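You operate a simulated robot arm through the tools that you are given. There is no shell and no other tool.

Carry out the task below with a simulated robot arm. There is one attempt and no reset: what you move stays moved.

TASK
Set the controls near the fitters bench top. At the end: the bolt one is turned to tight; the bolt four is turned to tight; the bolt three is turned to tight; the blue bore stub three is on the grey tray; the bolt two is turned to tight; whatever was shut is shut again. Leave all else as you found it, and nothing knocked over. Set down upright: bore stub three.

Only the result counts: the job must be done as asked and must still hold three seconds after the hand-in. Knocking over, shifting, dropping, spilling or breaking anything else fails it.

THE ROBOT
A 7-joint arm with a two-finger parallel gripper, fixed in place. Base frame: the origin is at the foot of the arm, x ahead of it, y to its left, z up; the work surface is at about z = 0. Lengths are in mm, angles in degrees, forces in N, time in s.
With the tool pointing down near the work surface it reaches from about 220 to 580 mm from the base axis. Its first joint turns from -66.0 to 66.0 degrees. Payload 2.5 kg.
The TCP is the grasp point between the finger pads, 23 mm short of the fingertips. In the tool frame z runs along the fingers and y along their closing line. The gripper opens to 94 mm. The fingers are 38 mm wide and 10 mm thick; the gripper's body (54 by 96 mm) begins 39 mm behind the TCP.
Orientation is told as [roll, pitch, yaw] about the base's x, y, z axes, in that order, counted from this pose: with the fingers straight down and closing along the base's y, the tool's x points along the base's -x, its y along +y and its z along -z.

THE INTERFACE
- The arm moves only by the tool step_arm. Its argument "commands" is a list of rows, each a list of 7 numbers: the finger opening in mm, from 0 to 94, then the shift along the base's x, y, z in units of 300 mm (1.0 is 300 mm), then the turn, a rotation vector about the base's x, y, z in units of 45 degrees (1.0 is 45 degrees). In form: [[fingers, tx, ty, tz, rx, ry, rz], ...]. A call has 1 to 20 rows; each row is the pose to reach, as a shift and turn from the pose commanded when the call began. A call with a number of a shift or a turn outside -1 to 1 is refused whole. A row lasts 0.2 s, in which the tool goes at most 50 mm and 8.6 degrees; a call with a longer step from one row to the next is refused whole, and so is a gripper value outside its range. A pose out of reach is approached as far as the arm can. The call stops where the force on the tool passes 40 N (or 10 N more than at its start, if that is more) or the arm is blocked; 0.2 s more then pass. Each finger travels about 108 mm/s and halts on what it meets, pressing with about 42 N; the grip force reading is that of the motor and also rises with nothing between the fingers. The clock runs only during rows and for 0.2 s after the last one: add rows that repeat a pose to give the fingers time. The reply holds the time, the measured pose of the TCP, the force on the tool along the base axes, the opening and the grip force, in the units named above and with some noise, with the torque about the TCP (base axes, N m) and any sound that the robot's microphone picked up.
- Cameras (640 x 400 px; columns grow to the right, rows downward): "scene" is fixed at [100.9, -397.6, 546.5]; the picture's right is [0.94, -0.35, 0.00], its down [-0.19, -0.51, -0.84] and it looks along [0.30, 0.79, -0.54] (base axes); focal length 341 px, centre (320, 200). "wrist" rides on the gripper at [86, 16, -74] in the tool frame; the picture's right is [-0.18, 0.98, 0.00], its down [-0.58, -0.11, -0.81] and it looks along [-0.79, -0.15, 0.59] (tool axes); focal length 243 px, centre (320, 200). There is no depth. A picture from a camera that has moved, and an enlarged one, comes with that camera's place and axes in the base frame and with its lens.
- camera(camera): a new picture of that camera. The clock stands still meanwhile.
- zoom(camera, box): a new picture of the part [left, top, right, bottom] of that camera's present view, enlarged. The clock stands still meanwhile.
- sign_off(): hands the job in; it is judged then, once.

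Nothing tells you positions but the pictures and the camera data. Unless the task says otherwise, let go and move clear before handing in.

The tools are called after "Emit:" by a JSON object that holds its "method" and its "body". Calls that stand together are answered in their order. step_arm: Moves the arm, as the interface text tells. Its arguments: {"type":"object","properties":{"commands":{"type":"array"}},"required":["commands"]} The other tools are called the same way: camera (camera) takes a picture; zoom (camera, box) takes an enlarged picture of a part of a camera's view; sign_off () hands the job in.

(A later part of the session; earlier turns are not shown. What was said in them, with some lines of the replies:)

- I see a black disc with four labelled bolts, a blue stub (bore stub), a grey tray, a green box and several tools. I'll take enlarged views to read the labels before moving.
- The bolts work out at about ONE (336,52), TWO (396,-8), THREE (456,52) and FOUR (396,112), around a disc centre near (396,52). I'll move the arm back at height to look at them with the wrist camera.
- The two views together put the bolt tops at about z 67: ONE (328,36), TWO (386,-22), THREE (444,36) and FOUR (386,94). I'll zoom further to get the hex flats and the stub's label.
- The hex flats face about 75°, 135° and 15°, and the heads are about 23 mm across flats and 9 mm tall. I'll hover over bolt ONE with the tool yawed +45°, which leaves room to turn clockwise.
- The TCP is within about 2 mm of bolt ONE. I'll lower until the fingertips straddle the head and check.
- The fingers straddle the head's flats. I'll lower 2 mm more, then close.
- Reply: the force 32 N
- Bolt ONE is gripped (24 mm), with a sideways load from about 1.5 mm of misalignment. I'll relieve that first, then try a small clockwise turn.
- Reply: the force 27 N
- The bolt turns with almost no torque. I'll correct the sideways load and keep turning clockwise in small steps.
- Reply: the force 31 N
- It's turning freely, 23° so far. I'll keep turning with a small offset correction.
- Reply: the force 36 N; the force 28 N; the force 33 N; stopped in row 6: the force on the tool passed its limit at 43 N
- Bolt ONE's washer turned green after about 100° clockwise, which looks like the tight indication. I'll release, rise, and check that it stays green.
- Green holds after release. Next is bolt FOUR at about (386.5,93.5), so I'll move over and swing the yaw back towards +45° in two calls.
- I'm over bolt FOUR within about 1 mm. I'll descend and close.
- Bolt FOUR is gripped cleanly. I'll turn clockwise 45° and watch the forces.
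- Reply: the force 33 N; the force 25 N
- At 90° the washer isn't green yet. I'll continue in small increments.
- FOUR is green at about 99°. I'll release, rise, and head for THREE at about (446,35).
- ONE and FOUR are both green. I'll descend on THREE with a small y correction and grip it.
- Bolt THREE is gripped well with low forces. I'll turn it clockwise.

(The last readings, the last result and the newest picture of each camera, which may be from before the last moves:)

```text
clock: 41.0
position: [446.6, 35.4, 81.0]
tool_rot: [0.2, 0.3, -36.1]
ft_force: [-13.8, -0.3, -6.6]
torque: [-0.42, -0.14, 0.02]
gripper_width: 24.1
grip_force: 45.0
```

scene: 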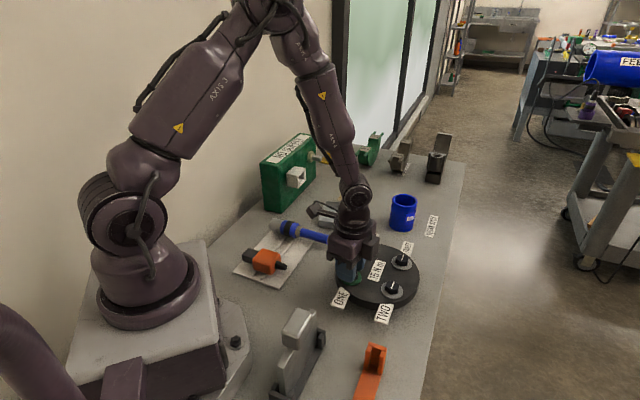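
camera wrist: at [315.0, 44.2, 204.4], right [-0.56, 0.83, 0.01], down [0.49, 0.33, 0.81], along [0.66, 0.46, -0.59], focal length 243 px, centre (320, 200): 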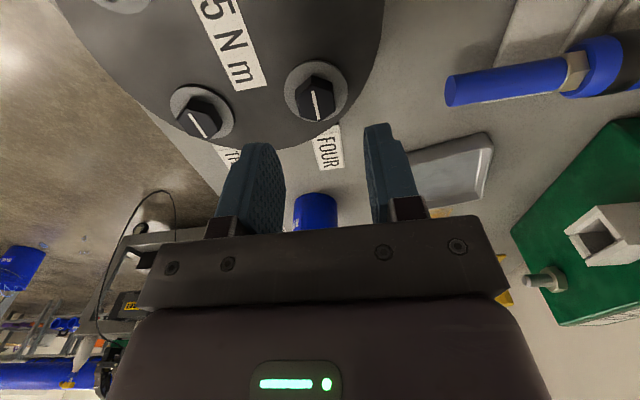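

Emit:
{"method": "step_arm", "body": {"commands": [[15, -0.002, 0, 0, 0, 0, -0.1], [15, -0.002, 0, 0, 0, 0, -0.2], [15, -0.002, 0, 0, 0, 0, -0.3], [15, -0.002, 0, 0, 0, 0, -0.41], [15, -0.002, 0, 0, 0, 0, -0.41]]}}

Emit:
{"method": "zoom", "body": {"camera": "wrist", "box": [200, 0, 460, 200]}}

```text
clock: 42.2
position: [446.4, 35.4, 82.3]
tool_rot: [0.3, -0.2, -54.5]
ft_force: [-8.4, -0.5, -6.0]
torque: [0.15, 0.33, 0.01]
gripper_width: 24.4
grip_force: 45.1
```

```text
2.00 times, centred on (330, 100) of wrist
camera zoom: at [409.6, 114.3, 156.0], right [0.91, 0.42, 0.01], down [0.24, -0.54, 0.81], along [0.34, -0.73, -0.59], focal length 485 px, centre (300, 400)
```

zoom: 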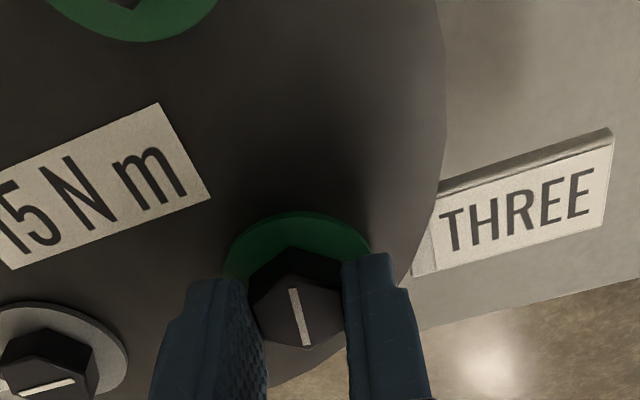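

THREE is green. I'll release and move to TWO at about (387.5,-23).

Emit:
{"method": "step_arm", "body": {"commands": [[30, 0, 0, 0, 0, 0, 0], [45, 0, 0, 0, 0, 0, 0], [45, 0, 0, 0, 0, 0, 0], [45, 0, 0, 0.08, 0, 0, 0], [45, 0, 0, 0.16, 0, 0, 0], [45, 0, 0, 0.16, 0, 0, 0.1], [45, -0.04, -0.04, 0.16, 0, 0, 0.28], [45, -0.08, -0.08, 0.16, 0, 0, 0.46], [45, -0.12, -0.12, 0.16, 0, 0, 0.64], [45, -0.16, -0.16, 0.16, 0, 0, 0.82], [45, -0.197, -0.195, 0.16, 0, 0, 1.0], [45, -0.197, -0.195, 0.16, 0, 0, 1.0]]}}

Emit:
{"method": "step_arm", "body": {"commands": [[45, 0, 0, 0, 0, 0, 0.18], [45, 0, 0, 0, 0, 0, 0.36], [45, 0, 0, 0, 0, 0, 0.54], [45, 0, 0, 0, 0, 0, 0.72], [45, 0, 0, 0, 0, 0, 0.88], [45, 0, 0, 0, 0, 0, 1.0], [45, 0, 0, 0, 0, 0, 1.0]]}}

Emit:
{"method": "step_arm", "body": {"commands": [[45, 0, 0, 0, 0, 0, 0.11], [45, 0, 0, 0, 0, 0, 0.211], [45, 0, 0, 0, 0, 0, 0.211], [45, 0, 0, 0, 0, 0, 0.211]]}}

Emit:
{"method": "zoom", "body": {"camera": "wrist", "box": [200, 0, 460, 200]}}

Emit:
{"method": "zoom", "body": {"camera": "scene", "box": [310, 210, 450, 310]}}

```text
clock: 44.8
position: [387.9, -22.9, 129.4]
tool_rot: [0.3, -0.1, -9.2]
ft_force: [-0.1, 0.3, 0.3]
torque: [0.02, -0.02, 0.0]
gripper_width: 45.1
grip_force: 0.1
```

```text
clock: 46.4
position: [388.5, -22.2, 129.6]
tool_rot: [0.4, -0.2, 35.8]
ft_force: [0.4, -0.5, -0.1]
torque: [0.01, 0.01, -0.02]
gripper_width: 45.0
grip_force: 0.1
```

```text
clock: 47.4
position: [387.3, -23.4, 129.5]
tool_rot: [0.2, -0.1, 45.2]
ft_force: [1.0, -0.8, -0.7]
torque: [0.02, -0.02, -0.02]
gripper_width: 45.0
grip_force: 0.0
```

```text
2.00 times, centred on (330, 100) of wrist
camera zoom: at [315.6, -74.1, 204.0], right [-0.57, 0.82, 0.01], down [0.49, 0.33, 0.81], along [0.66, 0.46, -0.59], focal length 485 px, centre (300, 400)
```

zoom: 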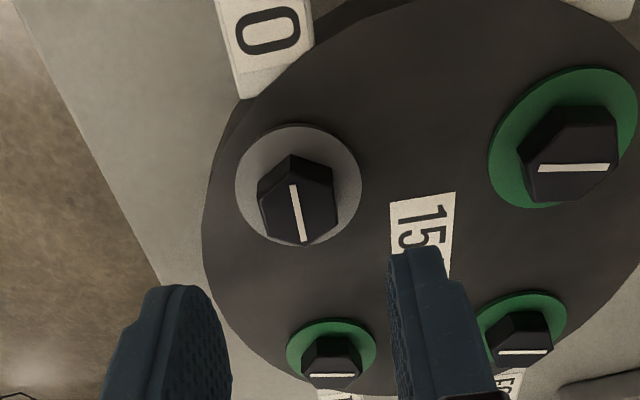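

```text
4.00 times, centred on (380, 260) of scene
camera zoom: at [100.9, -397.6, 546.5], right [0.94, -0.35, 0.0], down [-0.19, -0.51, -0.84], along [0.3, 0.79, -0.54], focal length 1363 px, centre (80, -40)
```

zoom: 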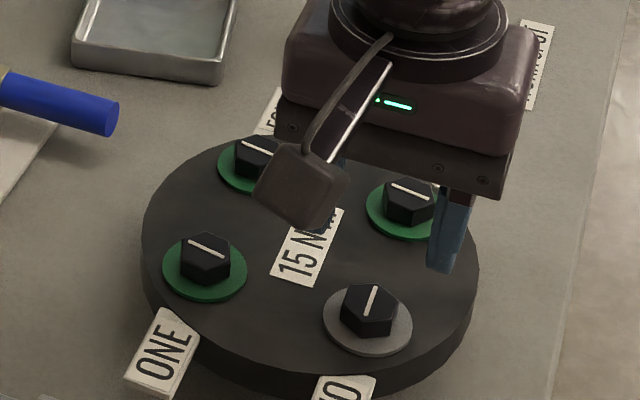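

The view matches THREE's hover, so I'll use the same small correction and grip TWO.

Emit:
{"method": "step_arm", "body": {"commands": [[45, 0.003, 0.004, -0.07, 0, 0, 0], [45, 0.003, 0.004, -0.13, 0, 0, 0], [45, 0.003, 0.004, -0.16, 0, 0, 0], [45, 0.003, 0.004, -0.16, 0, 0, 0], [35, 0.003, 0.004, -0.16, 0, 0, 0], [26, 0.003, 0.004, -0.16, 0, 0, 0], [15, 0.003, 0.004, -0.16, 0, 0, 0], [15, 0.003, 0.004, -0.16, 0, 0, 0]]}}

Emit:
{"method": "zoom", "body": {"camera": "wrist", "box": [200, 0, 460, 200]}}

```text
clock: 49.2
position: [388.7, -23.1, 81.5]
tool_rot: [0.3, -0.1, 45.0]
ft_force: [3.0, -0.1, -4.2]
torque: [-0.34, 0.15, -0.02]
gripper_width: 24.1
grip_force: 45.0
```

```text
2.00 times, centred on (330, 100) of wrist
camera zoom: at [316.3, -74.0, 155.4], right [-0.57, 0.82, 0.01], down [0.49, 0.33, 0.81], along [0.66, 0.46, -0.59], focal length 485 px, centre (300, 400)
```

zoom: 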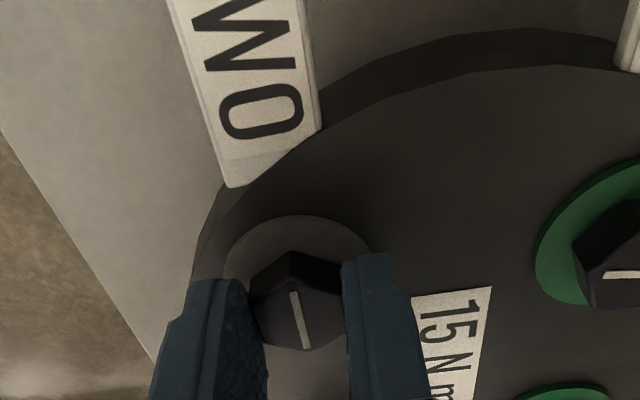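

Bolt TWO is gripped. I'll turn it clockwise.

Emit:
{"method": "step_arm", "body": {"commands": [[15, 0.001, 0, 0, 0, 0, -0.1], [15, 0.001, 0, 0, 0, 0, -0.2], [15, 0.001, 0, 0, 0, 0, -0.3], [15, 0.001, 0, 0, 0, 0, -0.4], [15, 0.001, 0, 0, 0, 0, -0.5], [15, 0.001, 0, 0, 0, 0, -0.6], [15, 0.001, 0, 0, 0, 0, -0.6]]}}

```text
clock: 50.8
position: [388.4, -23.3, 80.7]
tool_rot: [0.2, 0.0, 17.9]
ft_force: [5.7, -7.6, -12.8]
torque: [-0.61, 1.03, 0.01]
gripper_width: 24.0
grip_force: 45.0
```

Emit:
{"method": "step_arm", "body": {"commands": [[15, 0.001, -0.002, -0.001, 0, 0, -0.1], [15, 0.001, -0.002, -0.001, 0, 0, -0.2], [15, 0.001, -0.002, -0.001, 0, 0, -0.3], [15, 0.001, -0.002, -0.001, 0, 0, -0.4], [15, 0.001, -0.002, -0.001, 0, 0, -0.5], [15, 0.001, -0.002, -0.001, 0, 0, -0.6], [15, 0.001, -0.002, -0.001, 0, 0, -0.6]]}}

```text
clock: 52.4
position: [388.5, -22.0, 81.0]
tool_rot: [0.2, 0.0, -9.0]
ft_force: [-5.6, -3.2, 1.7]
torque: [0.1, 1.42, -0.01]
gripper_width: 24.1
grip_force: 44.9
```

Emit:
{"method": "step_arm", "body": {"commands": [[15, -0.001, -0.001, 0, 0, 0, -0.1], [15, -0.001, -0.001, 0, 0, 0, -0.2], [15, -0.001, -0.001, 0, 0, 0, -0.3], [15, -0.001, -0.001, 0, 0, 0, -0.4], [15, -0.001, -0.001, 0, 0, 0, -0.5], [15, -0.001, -0.001, 0, 0, 0, -0.6], [15, -0.001, -0.001, 0, 0, 0, -0.6]]}}

```text
clock: 54.0
position: [387.8, -21.9, 80.5]
tool_rot: [0.4, 0.1, -36.0]
ft_force: [-4.8, 15.2, -21.4]
torque: [-0.28, -0.45, 0.02]
gripper_width: 23.9
grip_force: 44.7
```

Emit:
{"method": "step_arm", "body": {"commands": [[15, -0.001, 0.002, -0.002, 0, 0, -0.1], [15, -0.001, 0.002, -0.002, 0, 0, -0.2], [15, -0.001, 0.002, -0.002, 0, 0, -0.3], [15, -0.001, 0.002, -0.002, 0, 0, -0.415], [15, -0.001, 0.002, -0.002, 0, 0, -0.415]]}}

Emit:
{"method": "zoom", "body": {"camera": "wrist", "box": [200, 0, 460, 200]}}

```text
clock: 55.2
position: [387.9, -22.7, 80.9]
tool_rot: [0.2, 0.0, -54.7]
ft_force: [-8.0, 14.3, 3.3]
torque: [1.11, 0.76, 0.01]
gripper_width: 24.3
grip_force: 44.5
```

```text
2.00 times, centred on (330, 100) of wrist
camera zoom: at [351.6, 56.6, 155.7], right [0.91, 0.42, 0.01], down [0.24, -0.54, 0.81], along [0.34, -0.73, -0.59], focal length 485 px, centre (300, 400)
```

zoom: 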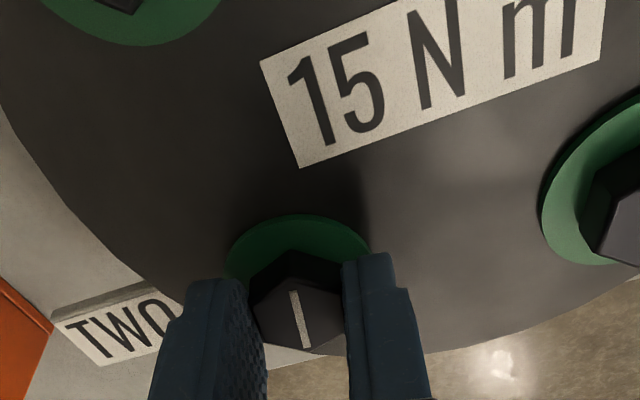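

All four washers are green. I'll release, rise well clear, and look towards the stub and tray.

Emit:
{"method": "step_arm", "body": {"commands": [[30, 0, 0, 0, 0, 0, 0], [45, 0, 0, 0, 0, 0, 0], [45, 0, 0, 0, 0, 0, 0], [45, 0, 0, 0.08, 0, 0, 0], [45, 0, 0, 0.16, 0, 0, 0], [45, 0, 0, 0.28, 0, 0, 0.1], [45, 0, 0.04, 0.4, 0, 0, 0.28], [60, 0, 0.1, 0.52, 0, 0, 0.46], [70, 0, 0.16, 0.63, 0, 0, 0.64], [80, 0, 0.22, 0.7, 0, 0, 0.82], [90, 0, 0.28, 0.73, 0, 0, 1.0], [90, 0, 0.3, 0.73, 0, 0, 1.0]]}}

Emit:
{"method": "step_arm", "body": {"commands": [[90, 0, 0, 0, 0, 0, 0.18], [90, -0.1, 0.05, 0, 0, 0, 0.36], [90, -0.1, 0.1, 0, 0, 0, 0.54], [90, -0.1, 0.1, 0, 0, 0, 0.66], [90, -0.1, 0.1, 0, 0, 0, 0.66], [90, -0.1, 0.1, 0, 0, 0, 0.66]]}}

Emit:
{"method": "camera", "body": {"camera": "wrist"}}

Emit:
{"method": "camera", "body": {"camera": "scene"}}

```text
clock: 57.8
position: [387.1, 66.7, 298.4]
tool_rot: [0.3, -0.1, -9.5]
ft_force: [0.4, 0.0, -0.1]
torque: [-0.01, -0.03, -0.01]
gripper_width: 89.9
grip_force: 0.1
```

```text
clock: 59.2
position: [359.7, 98.4, 300.2]
tool_rot: [0.3, -0.2, 20.1]
ft_force: [-1.2, 0.3, -0.2]
torque: [0.02, 0.0, -0.03]
gripper_width: 90.3
grip_force: 0.1
```

```text
taken
camera wrist: at [271.8, 82.2, 373.9], right [-0.17, 0.99, 0.01], down [0.58, 0.09, 0.81], along [0.79, 0.14, -0.59], focal length 243 px, centre (320, 200)
```

wrist: 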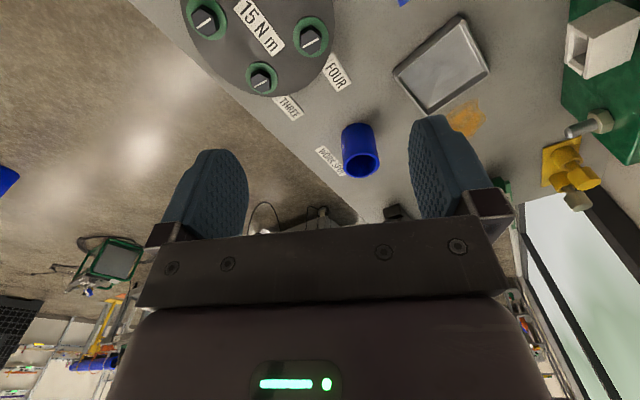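

```text
taken
```

scene: 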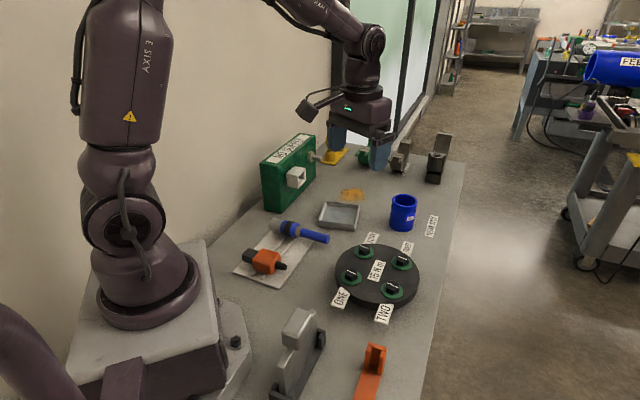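

Emit:
{"method": "zoom", "body": {"camera": "wrist", "box": [300, 60, 460, 200]}}

Emit:
{"method": "zoom", "body": {"camera": "wrist", "box": [360, 0, 520, 140]}}

Emit:
{"method": "zoom", "body": {"camera": "scene", "box": [300, 180, 450, 260]}}

```text
2.86 times, centred on (380, 130) of wrist
camera zoom: at [271.8, 82.2, 373.9], right [-0.17, 0.99, 0.01], down [0.58, 0.09, 0.81], along [0.79, 0.14, -0.59], focal length 693 px, centre (149, 400)
```

zoom: 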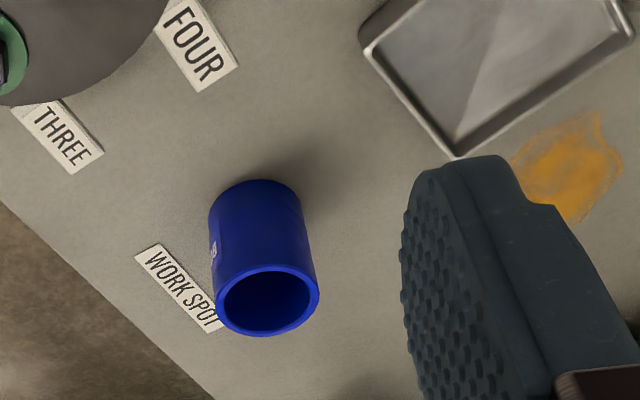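

```text
2.86 times, centred on (440, 70) of wrist
camera zoom: at [271.8, 82.2, 373.9], right [-0.17, 0.99, 0.01], down [0.58, 0.09, 0.81], along [0.79, 0.14, -0.59], focal length 693 px, centre (-23, 571)
```

zoom: 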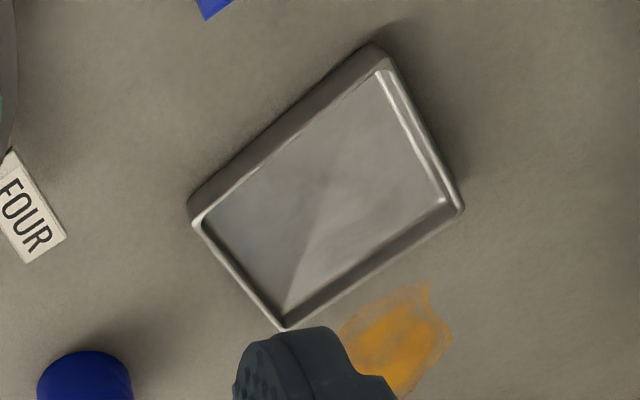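

```text
4.27 times, centred on (375, 220) of scene
camera zoom: at [100.9, -397.6, 546.5], right [0.94, -0.35, 0.0], down [-0.19, -0.51, -0.84], along [0.3, 0.79, -0.54], focal length 1454 px, centre (85, 115)
```

zoom: 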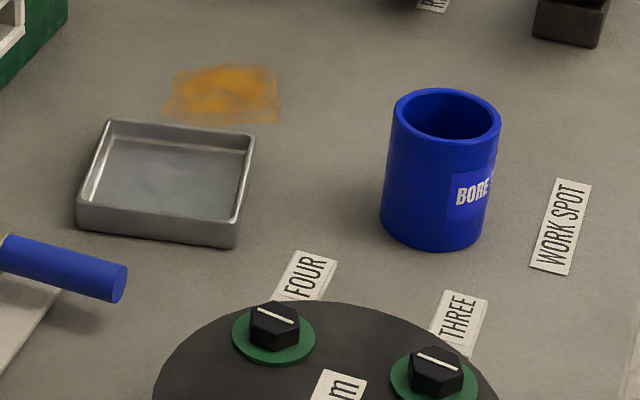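

The stub comes out at about (549,200), with its top at z 87 and a 61 mm diameter, right at the edge of reach. The tray centre is about (412,284), so I'll get a closer look at the tray before lifting anything.

Emit:
{"method": "step_arm", "body": {"commands": [[90, -0.02, 0.1, 0, 0, 0, 0.08], [90, -0.05, 0.2, 0, 0, 0, 0.16], [90, -0.08, 0.3, 0, 0, 0, 0.25], [90, -0.1, 0.4, 0, 0, 0, 0.333], [90, -0.1, 0.4, 0, 0, 0, 0.333], [90, -0.1, 0.4, 0, 0, 0, 0.333]]}}

Emit:
{"method": "camera", "body": {"camera": "wrist"}}

Emit:
{"method": "zoom", "body": {"camera": "wrist", "box": [220, 0, 420, 125]}}

Emit:
{"method": "zoom", "body": {"camera": "scene", "box": [310, 195, 370, 235]}}

Emit:
{"method": "zoom", "body": {"camera": "scene", "box": [375, 185, 435, 240]}}

```text
clock: 60.6
position: [329.4, 216.4, 299.3]
tool_rot: [0.3, -0.1, 35.1]
ft_force: [0.1, 0.2, 0.1]
torque: [0.01, -0.02, 0.04]
gripper_width: 90.3
grip_force: 0.1
```

```text
taken
camera wrist: at [249.6, 179.3, 374.4], right [-0.41, 0.91, 0.01], down [0.54, 0.24, 0.81], along [0.73, 0.34, -0.59], focal length 243 px, centre (320, 200)
```

wrist: 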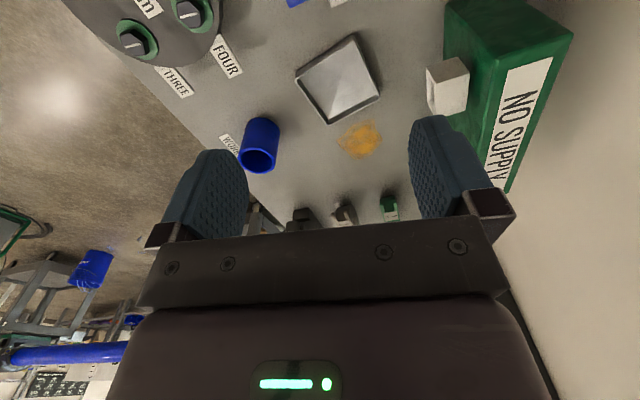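

```text
3.20 times, centred on (320, 62) of wrist
camera zoom: at [249.6, 179.3, 374.4], right [-0.41, 0.91, 0.01], down [0.54, 0.24, 0.81], along [0.73, 0.34, -0.59], focal length 776 px, centre (320, 640)
```

zoom: 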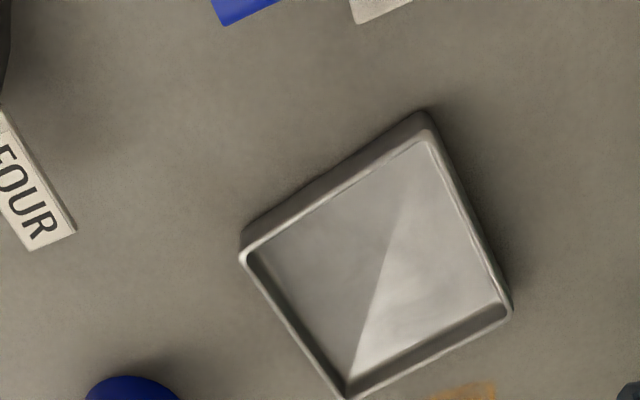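

```text
10.00 times, centred on (340, 215) of scene
camera zoom: at [100.9, -397.6, 546.5], right [0.94, -0.35, 0.0], down [-0.19, -0.51, -0.84], along [0.3, 0.79, -0.54], focal length 3408 px, centre (120, 50)
```

zoom: 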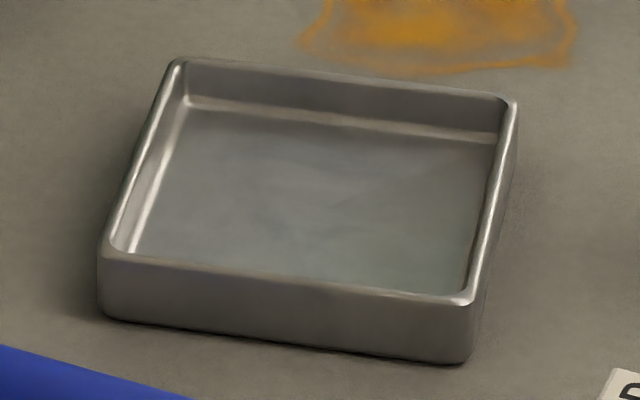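

```text
7.27 times, centred on (405, 212) of scene
camera zoom: at [100.9, -397.6, 546.5], right [0.94, -0.35, 0.0], down [-0.19, -0.51, -0.84], along [0.3, 0.79, -0.54], focal length 2478 px, centre (-298, 109)
```

zoom: 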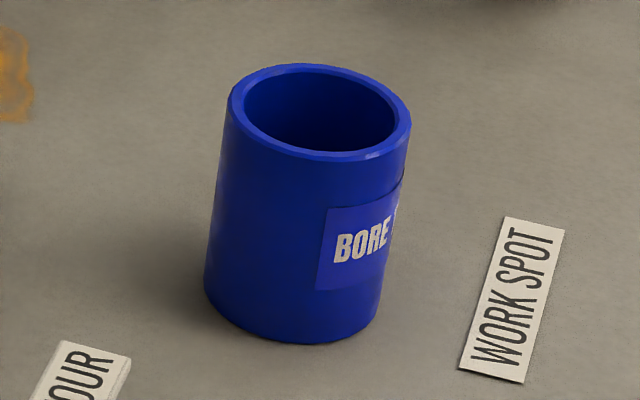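

The tray centre refines to about (411,284) with its rim at z 25–30, so the stub has about ±10 mm of slack. Now I'll move up near the stub at yaw 20°, so the fingers close tangentially.

Emit:
{"method": "step_arm", "body": {"commands": [[90, 0.1, -0.015, -0.02, 0, 0, -0.06], [90, 0.21, -0.03, -0.08, 0, 0, -0.12], [90, 0.32, -0.045, -0.15, 0, 0, -0.18], [90, 0.43, -0.06, -0.22, 0, 0, -0.24], [90, 0.53, -0.075, -0.28, 0, 0, -0.3], [90, 0.635, -0.09, -0.33, 0, 0, -0.333], [90, 0.635, -0.09, -0.33, 0, 0, -0.333], [90, 0.635, -0.09, -0.33, 0, 0, -0.333]]}}

Emit:
{"method": "camera", "body": {"camera": "wrist"}}

Emit:
{"method": "camera", "body": {"camera": "scene"}}

```text
clock: 62.4
position: [520.2, 190.6, 199.7]
tool_rot: [0.3, -0.1, 19.9]
ft_force: [-0.6, -0.1, 0.1]
torque: [0.01, 0.03, 0.01]
gripper_width: 90.0
grip_force: 0.1
```

```text
taken
camera wrist: at [433.1, 174.5, 274.8], right [-0.16, 0.99, 0.01], down [0.58, 0.09, 0.81], along [0.8, 0.14, -0.59], focal length 243 px, centre (320, 200)
```

wrist: 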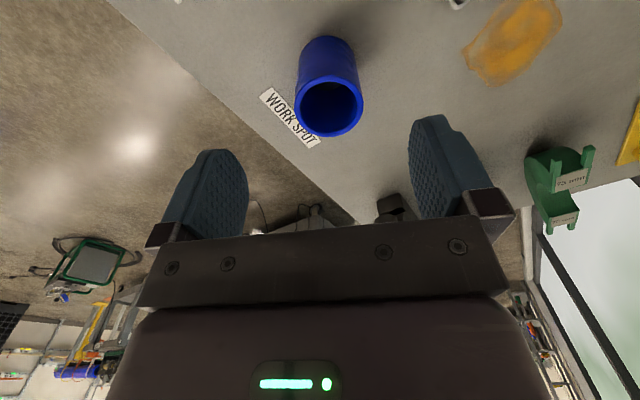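

```text
taken
```

scene: 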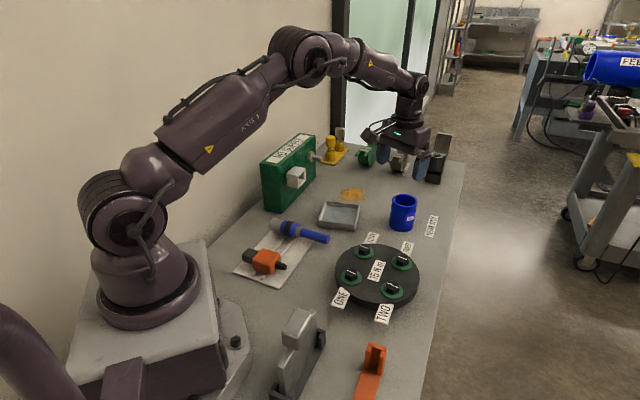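

The stub now reads at (550,202). I'll tilt the tool 12° outward for reach and hover above it.

Emit:
{"method": "step_arm", "body": {"commands": [[90, 0.03, 0.012, -0.04, 0.03, -0.083, 0], [90, 0.06, 0.025, -0.09, 0.061, -0.167, 0], [90, 0.1, 0.038, -0.14, 0.091, -0.251, 0], [90, 0.1, 0.038, -0.167, 0.091, -0.251, 0], [90, 0.1, 0.038, -0.167, 0.091, -0.251, 0], [90, 0.1, 0.038, -0.167, 0.091, -0.251, 0]]}}

Emit:
{"method": "camera", "body": {"camera": "wrist"}}

Emit:
{"method": "zoom", "body": {"camera": "scene", "box": [340, 110, 480, 250]}}

```text
clock: 63.8
position: [549.8, 199.7, 149.9]
tool_rot: [0.2, -12.1, 20.1]
ft_force: [0.0, -0.1, 0.3]
torque: [-0.02, 0.01, -0.01]
gripper_width: 90.2
grip_force: 0.0
```

```text
taken
camera wrist: at [449.7, 179.8, 205.6], right [-0.17, 0.98, 0.04], down [0.41, 0.03, 0.91], along [0.89, 0.17, -0.41], focal length 243 px, centre (320, 200)
```

wrist: 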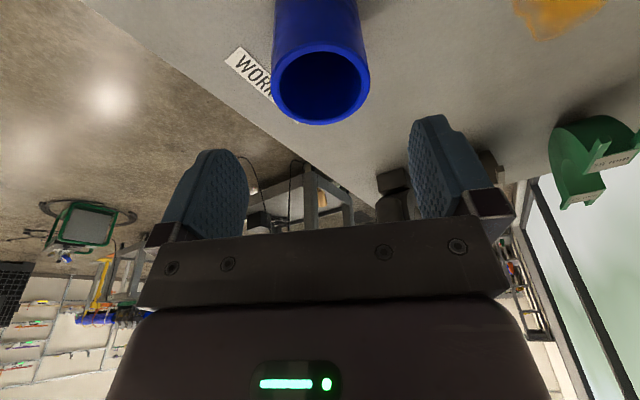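

```text
2.86 times, centred on (410, 180) of scene
camera zoom: at [100.9, -397.6, 546.5], right [0.94, -0.35, 0.0], down [-0.19, -0.51, -0.84], along [0.3, 0.79, -0.54], focal length 974 px, centre (63, 257)
```

zoom: 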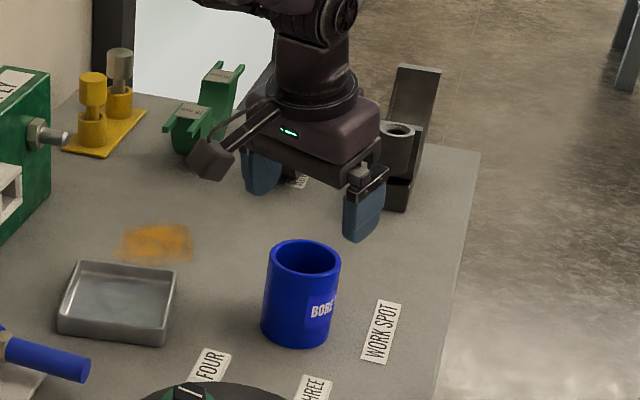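

The hover position matches the stub. I'll lower vertically to z≈62 with the fingers open either side of it.

Emit:
{"method": "step_arm", "body": {"commands": [[90, 0, 0.007, -0.06, 0, 0, 0], [90, 0, 0.007, -0.13, 0, 0, 0], [90, 0, 0.007, -0.2, 0, 0, 0], [90, 0, 0.007, -0.26, 0, 0, 0], [90, 0, 0.007, -0.293, 0, 0, 0], [90, 0, 0.007, -0.293, 0, 0, 0]]}}

Emit:
{"method": "camera", "body": {"camera": "wrist"}}

Emit:
{"method": "zoom", "body": {"camera": "scene", "box": [340, 140, 460, 250]}}

```text
clock: 65.2
position: [549.1, 204.5, 64.3]
tool_rot: [0.3, -12.1, 20.1]
ft_force: [0.1, -0.3, 0.1]
torque: [0.01, 0.01, 0.0]
gripper_width: 89.8
grip_force: 0.1
```

```text
taken
camera wrist: at [449.8, 184.1, 118.6], right [-0.17, 0.98, 0.04], down [0.41, 0.03, 0.91], along [0.89, 0.17, -0.41], focal length 243 px, centre (320, 200)
```

wrist: 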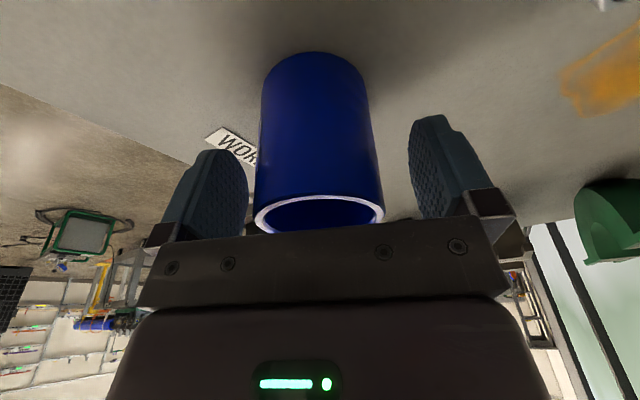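

```text
3.64 times, centred on (400, 195) of scene
camera zoom: at [100.9, -397.6, 546.5], right [0.94, -0.35, 0.0], down [-0.19, -0.51, -0.84], along [0.3, 0.79, -0.54], focal length 1239 px, centre (29, 218)
```

zoom: 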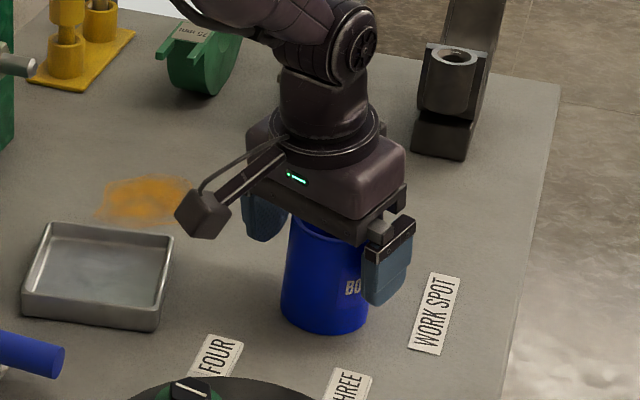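

The stub sits between the fingers with the body clear of its rim. I'll close on it.

Emit:
{"method": "step_arm", "body": {"commands": [[90, 0, -0.004, 0, 0, 0, 0], [75, 0, -0.004, 0, 0, 0, 0], [65, 0, -0.004, 0, 0, 0, 0], [55, 0, -0.004, 0, 0, 0, 0], [50, 0, -0.004, 0, 0, 0, 0], [50, 0, -0.004, 0, 0, 0, 0]]}}

Emit:
{"method": "camera", "body": {"camera": "wrist"}}

Emit:
{"method": "zoom", "body": {"camera": "scene", "box": [340, 140, 460, 250]}}

```text
clock: 66.6
position: [549.3, 203.3, 63.5]
tool_rot: [0.2, -12.1, 20.1]
ft_force: [0.4, -1.3, 2.2]
torque: [-0.2, -0.08, 0.04]
gripper_width: 66.0
grip_force: 42.2
```

```text
taken
camera wrist: at [450.0, 182.7, 118.4], right [-0.17, 0.98, 0.04], down [0.41, 0.03, 0.91], along [0.89, 0.17, -0.41], focal length 243 px, centre (320, 200)
```

wrist: 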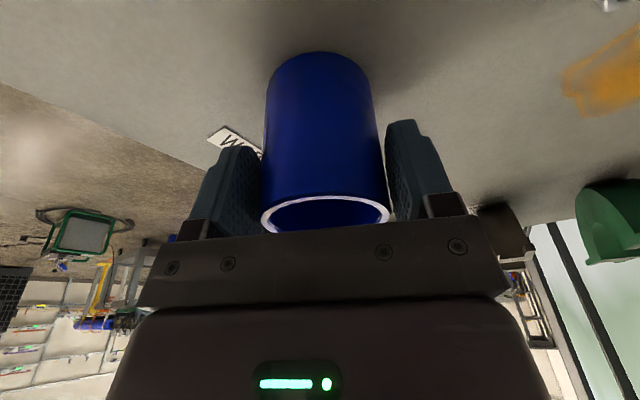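

```text
3.64 times, centred on (400, 195) of scene
camera zoom: at [100.9, -397.6, 546.5], right [0.94, -0.35, 0.0], down [-0.19, -0.51, -0.84], along [0.3, 0.79, -0.54], focal length 1239 px, centre (29, 218)
```

zoom: 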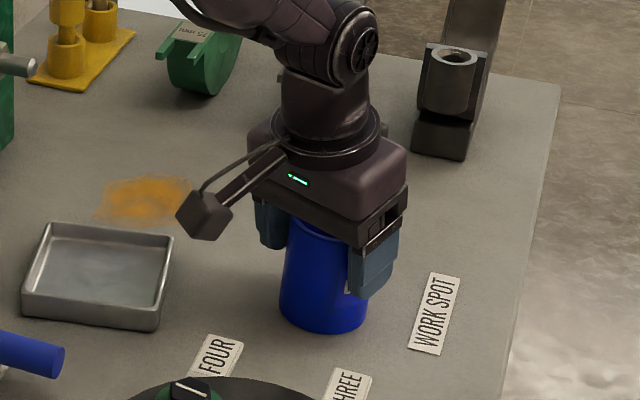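

Gripped at 66 mm. I'll lift straight up 100 mm and check that it hangs level.

Emit:
{"method": "step_arm", "body": {"commands": [[50, 0, 0, 0.03, 0, 0, 0], [50, 0, 0, 0.08, 0, 0, 0], [50, 0, 0, 0.15, 0, 0, 0], [50, 0, 0, 0.22, 0, 0, 0], [50, 0, 0, 0.29, 0, 0, 0], [50, 0, 0, 0.34, 0, 0, 0], [50, 0, 0, 0.34, 0, 0, 0]]}}

Emit:
{"method": "zoom", "body": {"camera": "scene", "box": [320, 90, 480, 250]}}

Emit:
{"method": "camera", "body": {"camera": "wrist"}}

```text
clock: 68.2
position: [549.3, 202.1, 165.3]
tool_rot: [0.4, -12.1, 20.1]
ft_force: [0.8, -0.2, -1.8]
torque: [0.03, 0.02, 0.04]
gripper_width: 66.1
grip_force: 42.3
```

```text
2.50 times, centred on (400, 170) of scene
camera zoom: at [100.9, -397.6, 546.5], right [0.94, -0.35, 0.0], down [-0.19, -0.51, -0.84], along [0.3, 0.79, -0.54], focal length 852 px, centre (120, 275)
```

zoom: 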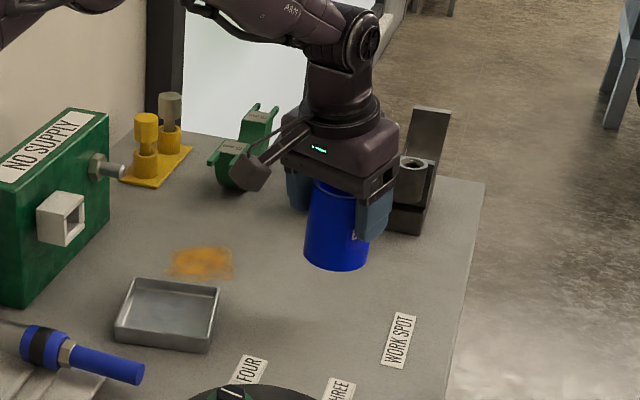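

```text
taken
camera wrist: at [450.6, 182.7, 220.4], right [-0.17, 0.98, 0.04], down [0.41, 0.03, 0.91], along [0.89, 0.17, -0.41], focal length 243 px, centre (320, 200)
```

wrist: 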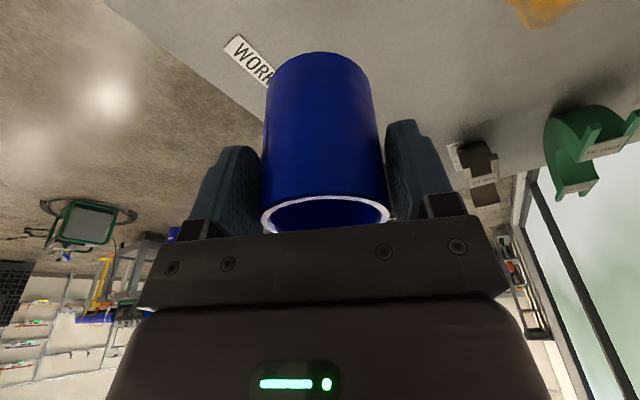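

The stub lifted cleanly and is upright. I'll carry it to above the tray, turning the yaw with the arm's azimuth to keep the tilt relation.

Emit:
{"method": "step_arm", "body": {"commands": [[50, -0.05, 0.03, 0, 0, 0, 0.035], [50, -0.13, 0.076, 0, 0, 0, 0.09], [50, -0.21, 0.123, 0, 0, 0, 0.147], [50, -0.29, 0.17, 0, 0, 0, 0.203], [50, -0.37, 0.217, 0, 0, 0, 0.258], [50, -0.43, 0.253, 0, 0, 0, 0.3], [50, -0.461, 0.271, 0, 0, 0, 0.322], [50, -0.461, 0.271, 0, 0, 0, 0.322], [50, -0.461, 0.271, 0, 0, 0, 0.322]]}}

Emit:
{"method": "camera", "body": {"camera": "wrist"}}

Emit:
{"method": "zoom", "body": {"camera": "scene", "box": [280, 130, 420, 250]}}

```text
clock: 70.2
position: [410.8, 284.7, 164.1]
tool_rot: [0.2, -12.2, 34.6]
ft_force: [0.4, 0.2, -0.8]
torque: [-0.02, 0.03, 0.04]
gripper_width: 66.1
grip_force: 41.8
```

```text
taken
camera wrist: at [319.0, 240.1, 219.2], right [-0.41, 0.91, 0.04], down [0.39, 0.13, 0.91], along [0.82, 0.39, -0.41], focal length 243 px, centre (320, 200)
```

wrist: 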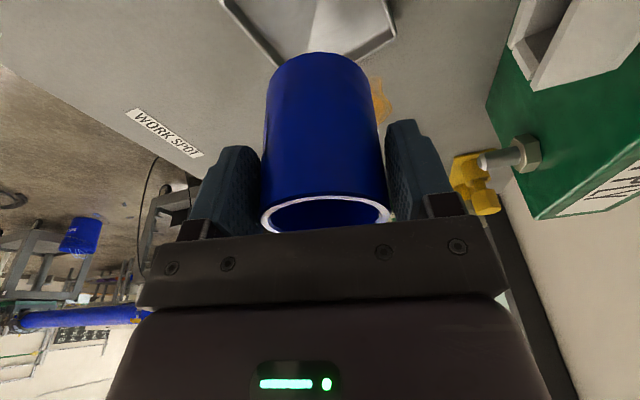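

```text
3.33 times, centred on (350, 190) of scene
camera zoom: at [100.9, -397.6, 546.5], right [0.94, -0.35, 0.0], down [-0.19, -0.51, -0.84], along [0.3, 0.79, -0.54], focal length 1136 px, centre (220, 233)
```

zoom: 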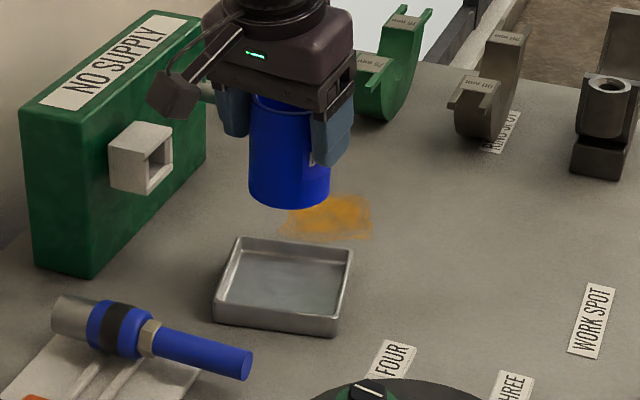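

The stub is aligned over the tray within a couple of mm. I'll lower to just above the floor.

Emit:
{"method": "step_arm", "body": {"commands": [[50, 0.002, 0.001, -0.05, 0, 0, 0], [50, 0.002, 0.001, -0.1, 0, 0, 0], [50, 0.002, 0.001, -0.15, 0, 0, 0], [50, 0.002, 0.001, -0.2, 0, 0, 0], [50, 0.002, 0.001, -0.24, 0, 0, 0], [50, 0.002, 0.001, -0.27, 0, 0, 0], [50, 0.002, 0.001, -0.285, 0, 0, 0], [50, 0.002, 0.001, -0.285, 0, 0, 0]]}}

Emit:
{"method": "zoom", "body": {"camera": "scene", "box": [300, 160, 400, 250]}}

Emit:
{"method": "camera", "body": {"camera": "wrist"}}

```text
clock: 72.0
position: [411.0, 284.1, 78.2]
tool_rot: [0.2, -12.1, 34.6]
ft_force: [1.0, 0.3, -0.5]
torque: [0.01, 0.03, 0.0]
gripper_width: 66.2
grip_force: 42.0
```

```text
4.44 times, centred on (350, 205) of scene
camera zoom: at [100.9, -397.6, 546.5], right [0.94, -0.35, 0.0], down [-0.19, -0.51, -0.84], along [0.3, 0.79, -0.54], focal length 1514 px, centre (187, 178)
```

zoom: 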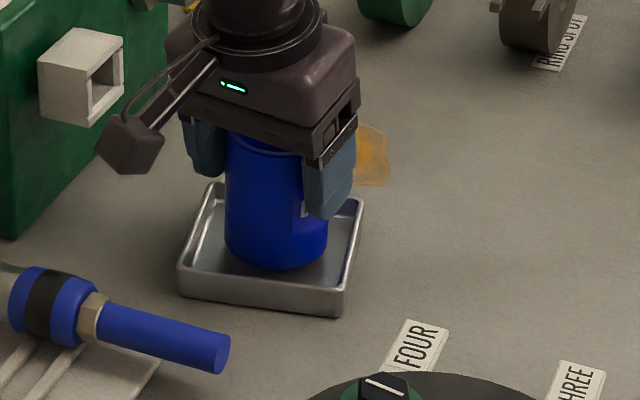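

```text
taken
camera wrist: at [320.0, 240.0, 133.5], right [-0.41, 0.91, 0.04], down [0.39, 0.13, 0.91], along [0.82, 0.39, -0.41], focal length 243 px, centre (320, 200)
```

wrist: 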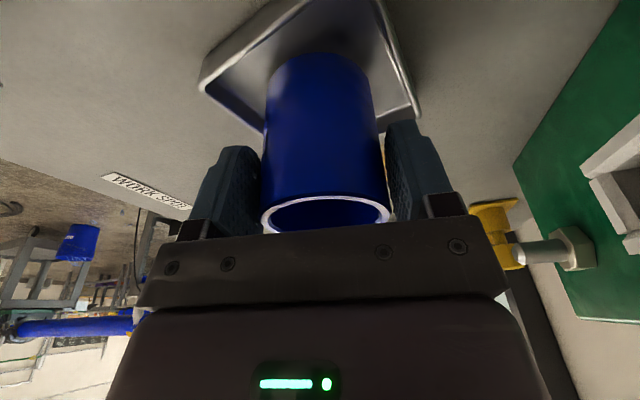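

The stub is inside the tray walls, about 10 mm above the floor. I'll lower slowly until contact.

Emit:
{"method": "step_arm", "body": {"commands": [[50, 0, 0, -0.007, 0, 0, 0], [50, 0, 0, -0.014, 0, 0, 0], [50, 0, 0, -0.018, 0, 0, 0], [50, 0, 0, -0.022, 0, 0, 0], [50, 0, 0, -0.025, 0, 0, 0], [50, 0, 0, -0.025, 0, 0, 0]]}}

```text
clock: 73.4
position: [411.9, 282.4, 71.0]
tool_rot: [0.3, -12.1, 34.6]
ft_force: [-0.2, 0.5, -1.1]
torque: [0.0, -0.04, -0.02]
gripper_width: 66.2
grip_force: 41.9
```

Emit:
{"method": "step_arm", "body": {"commands": [[50, 0, 0, -0.003, 0, 0, 0], [50, 0, 0, -0.006, 0, 0, 0], [50, 0, 0, -0.009, 0, 0, 0], [50, 0, 0, -0.009, 0, 0, 0]]}}

```text
clock: 74.4
position: [412.9, 284.9, 70.9]
tool_rot: [0.2, -12.3, 34.7]
ft_force: [-7.6, -3.2, 29.2]
torque: [-0.57, -0.27, -0.07]
gripper_width: 66.3
grip_force: 42.0
```

Contact made at about 29 N. I'll ease up slightly, then open the fingers.

Emit:
{"method": "step_arm", "body": {"commands": [[50, 0, 0, 0.003, 0, 0, 0], [50, 0, 0, 0.004, 0, 0, 0], [50, 0, 0, 0.004, 0, 0, 0]]}}

Emit:
{"method": "zoom", "body": {"camera": "scene", "box": [300, 160, 400, 250]}}

```text
clock: 75.2
position: [412.4, 284.7, 70.9]
tool_rot: [0.2, -12.3, 34.6]
ft_force: [4.1, 5.4, 17.2]
torque: [0.13, -0.86, 0.21]
gripper_width: 65.9
grip_force: 42.1
```

```text
4.44 times, centred on (350, 205) of scene
camera zoom: at [100.8, -397.6, 546.5], right [0.94, -0.35, 0.0], down [-0.19, -0.51, -0.84], along [0.3, 0.79, -0.54], focal length 1514 px, centre (187, 178)
```

zoom: 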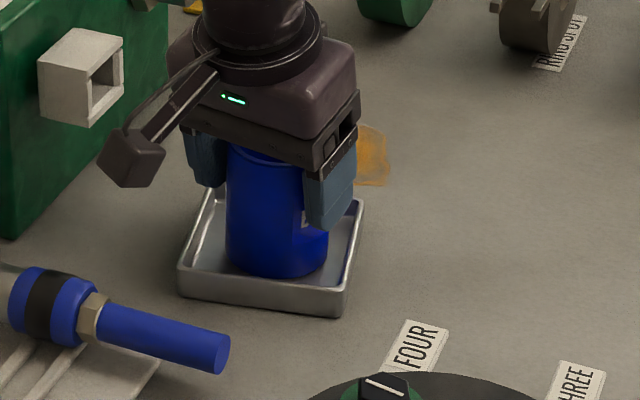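

Emit:
{"method": "step_arm", "body": {"commands": [[50, 0, 0, 0.002, 0, 0, 0], [63, 0, 0, 0.002, 0, 0, 0], [70, 0, 0, 0.002, 0, 0, 0], [80, 0, 0, 0.002, 0, 0, 0], [92, 0, 0, 0.002, 0, 0, 0], [92, 0, 0, 0.002, 0, 0, 0]]}}

Emit:
{"method": "zoom", "body": {"camera": "scene", "box": [300, 160, 400, 250]}}

Emit:
{"method": "camera", "body": {"camera": "wrist"}}

```text
clock: 76.6
position: [412.0, 283.5, 71.4]
tool_rot: [0.4, -12.1, 34.6]
ft_force: [0.2, -0.5, 0.5]
torque: [0.01, -0.01, -0.02]
gripper_width: 92.2
grip_force: 0.0
```

```text
4.44 times, centred on (350, 205) of scene
camera zoom: at [100.9, -397.6, 546.5], right [0.94, -0.35, 0.0], down [-0.19, -0.51, -0.84], along [0.3, 0.79, -0.54], focal length 1514 px, centre (187, 178)
```

zoom: 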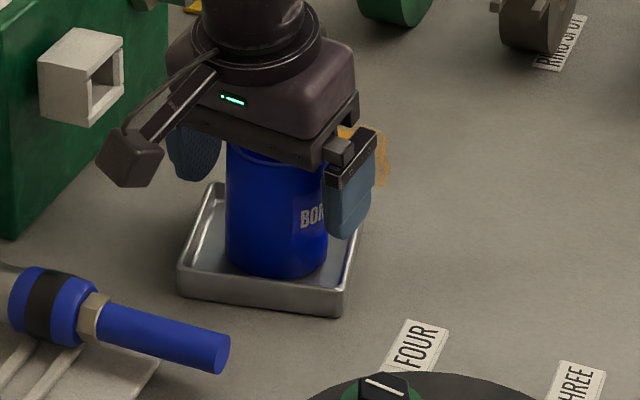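

```text
taken
camera wrist: at [319.9, 239.8, 125.6], right [-0.41, 0.91, 0.04], down [0.39, 0.13, 0.91], along [0.82, 0.39, -0.41], focal length 243 px, centre (320, 200)
```

wrist: 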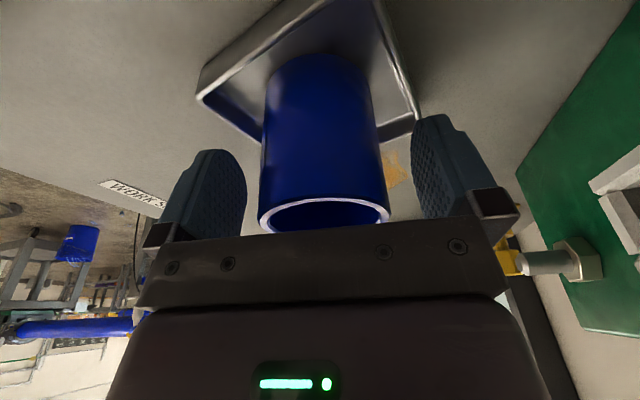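

The stub is released and standing upright in the tray. I'll rise straight up, then back away and check everything.

Emit:
{"method": "step_arm", "body": {"commands": [[92, 0, 0, 0.05, 0, 0, 0], [92, 0, 0, 0.13, 0, 0, 0], [92, 0, 0, 0.25, 0, 0, 0], [92, 0, 0, 0.4, 0, 0, 0], [92, 0, 0, 0.55, 0, 0, 0], [92, 0, 0, 0.7, 0, 0, 0], [92, -0.1, -0.1, 0.75, 0, 0, 0], [92, -0.15, -0.2, 0.75, 0, 0, 0], [92, -0.2, -0.3, 0.75, 0, 0, 0], [92, -0.2, -0.3, 0.75, 0, 0, 0]]}}

Emit:
{"method": "camera", "body": {"camera": "scene"}}

Emit:
{"method": "zoom", "body": {"camera": "scene", "box": [290, 170, 440, 320]}}

Emit:
{"method": "camera", "body": {"camera": "wrist"}}

```text
clock: 78.8
position: [352.9, 194.8, 295.9]
tool_rot: [0.3, -12.1, 34.5]
ft_force: [-0.7, -0.2, -0.5]
torque: [-0.02, -0.01, 0.01]
gripper_width: 92.0
grip_force: 0.1
```

```text
taken
```

scene: 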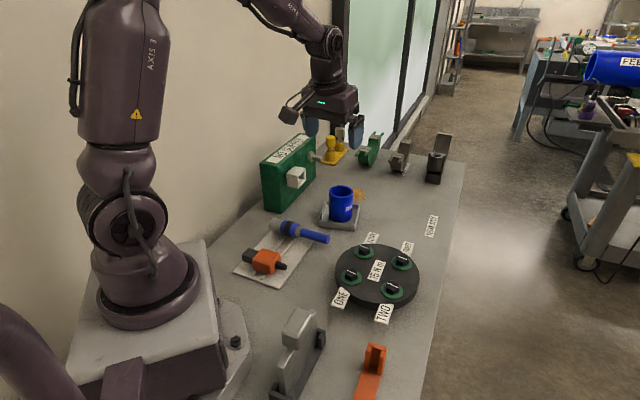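

```text
2.67 times, centred on (365, 245) of scene
camera zoom: at [100.9, -397.6, 546.5], right [0.94, -0.35, 0.0], down [-0.19, -0.51, -0.84], along [0.3, 0.79, -0.54], focal length 909 px, centre (200, 80)
```

zoom: 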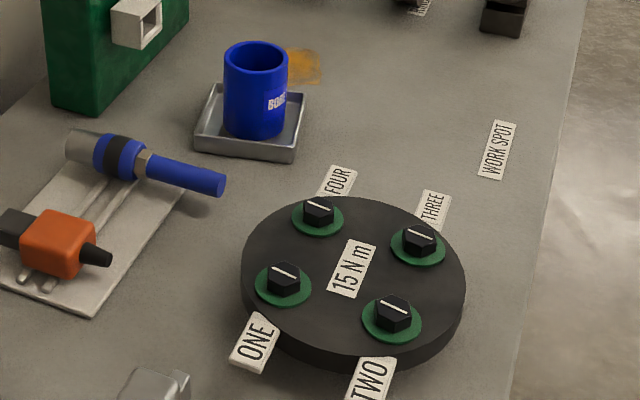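

```text
taken
camera wrist: at [260.9, 149.3, 350.3], right [-0.41, 0.91, 0.04], down [0.39, 0.13, 0.91], along [0.82, 0.39, -0.41], focal length 243 px, centre (320, 200)
```

wrist: 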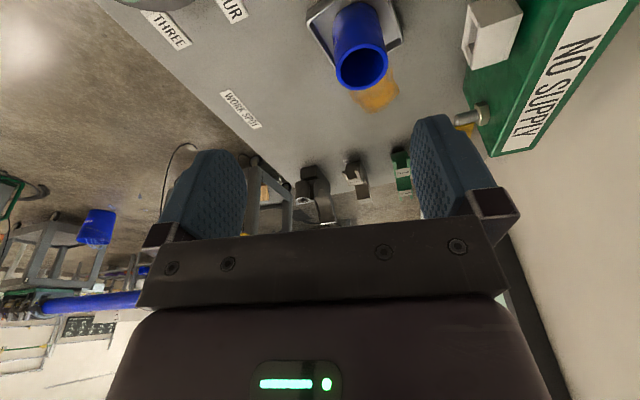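

All four washers are green, the stub stands upright in the tray, nothing else has moved and the arm is clear. I never opened anything, so nothing needs shutting again. I'm handing in.

Emit:
{"method": "sign_off", "body": {}}

```text
The job is handed in.
```

The job is handed in. In the last pictures all four bolts are turned to tight and the blue bore stub stands upright in the grey tray.

- **Bolts:** I turned each one about 100° clockwise until the washer under it went green. I took green as the tight mark, because nothing else on the disc shows a tight position. All four were still green after I let go.
- **Stub:** I could only read "BORE" on its label, so I did not confirm that it says "three". It was the only blue stub on the bench.
- **Everything else:** I didn't open anything, so nothing needed shutting. Nothing else looked moved or knocked over, and the arm is clear with its fingers open.
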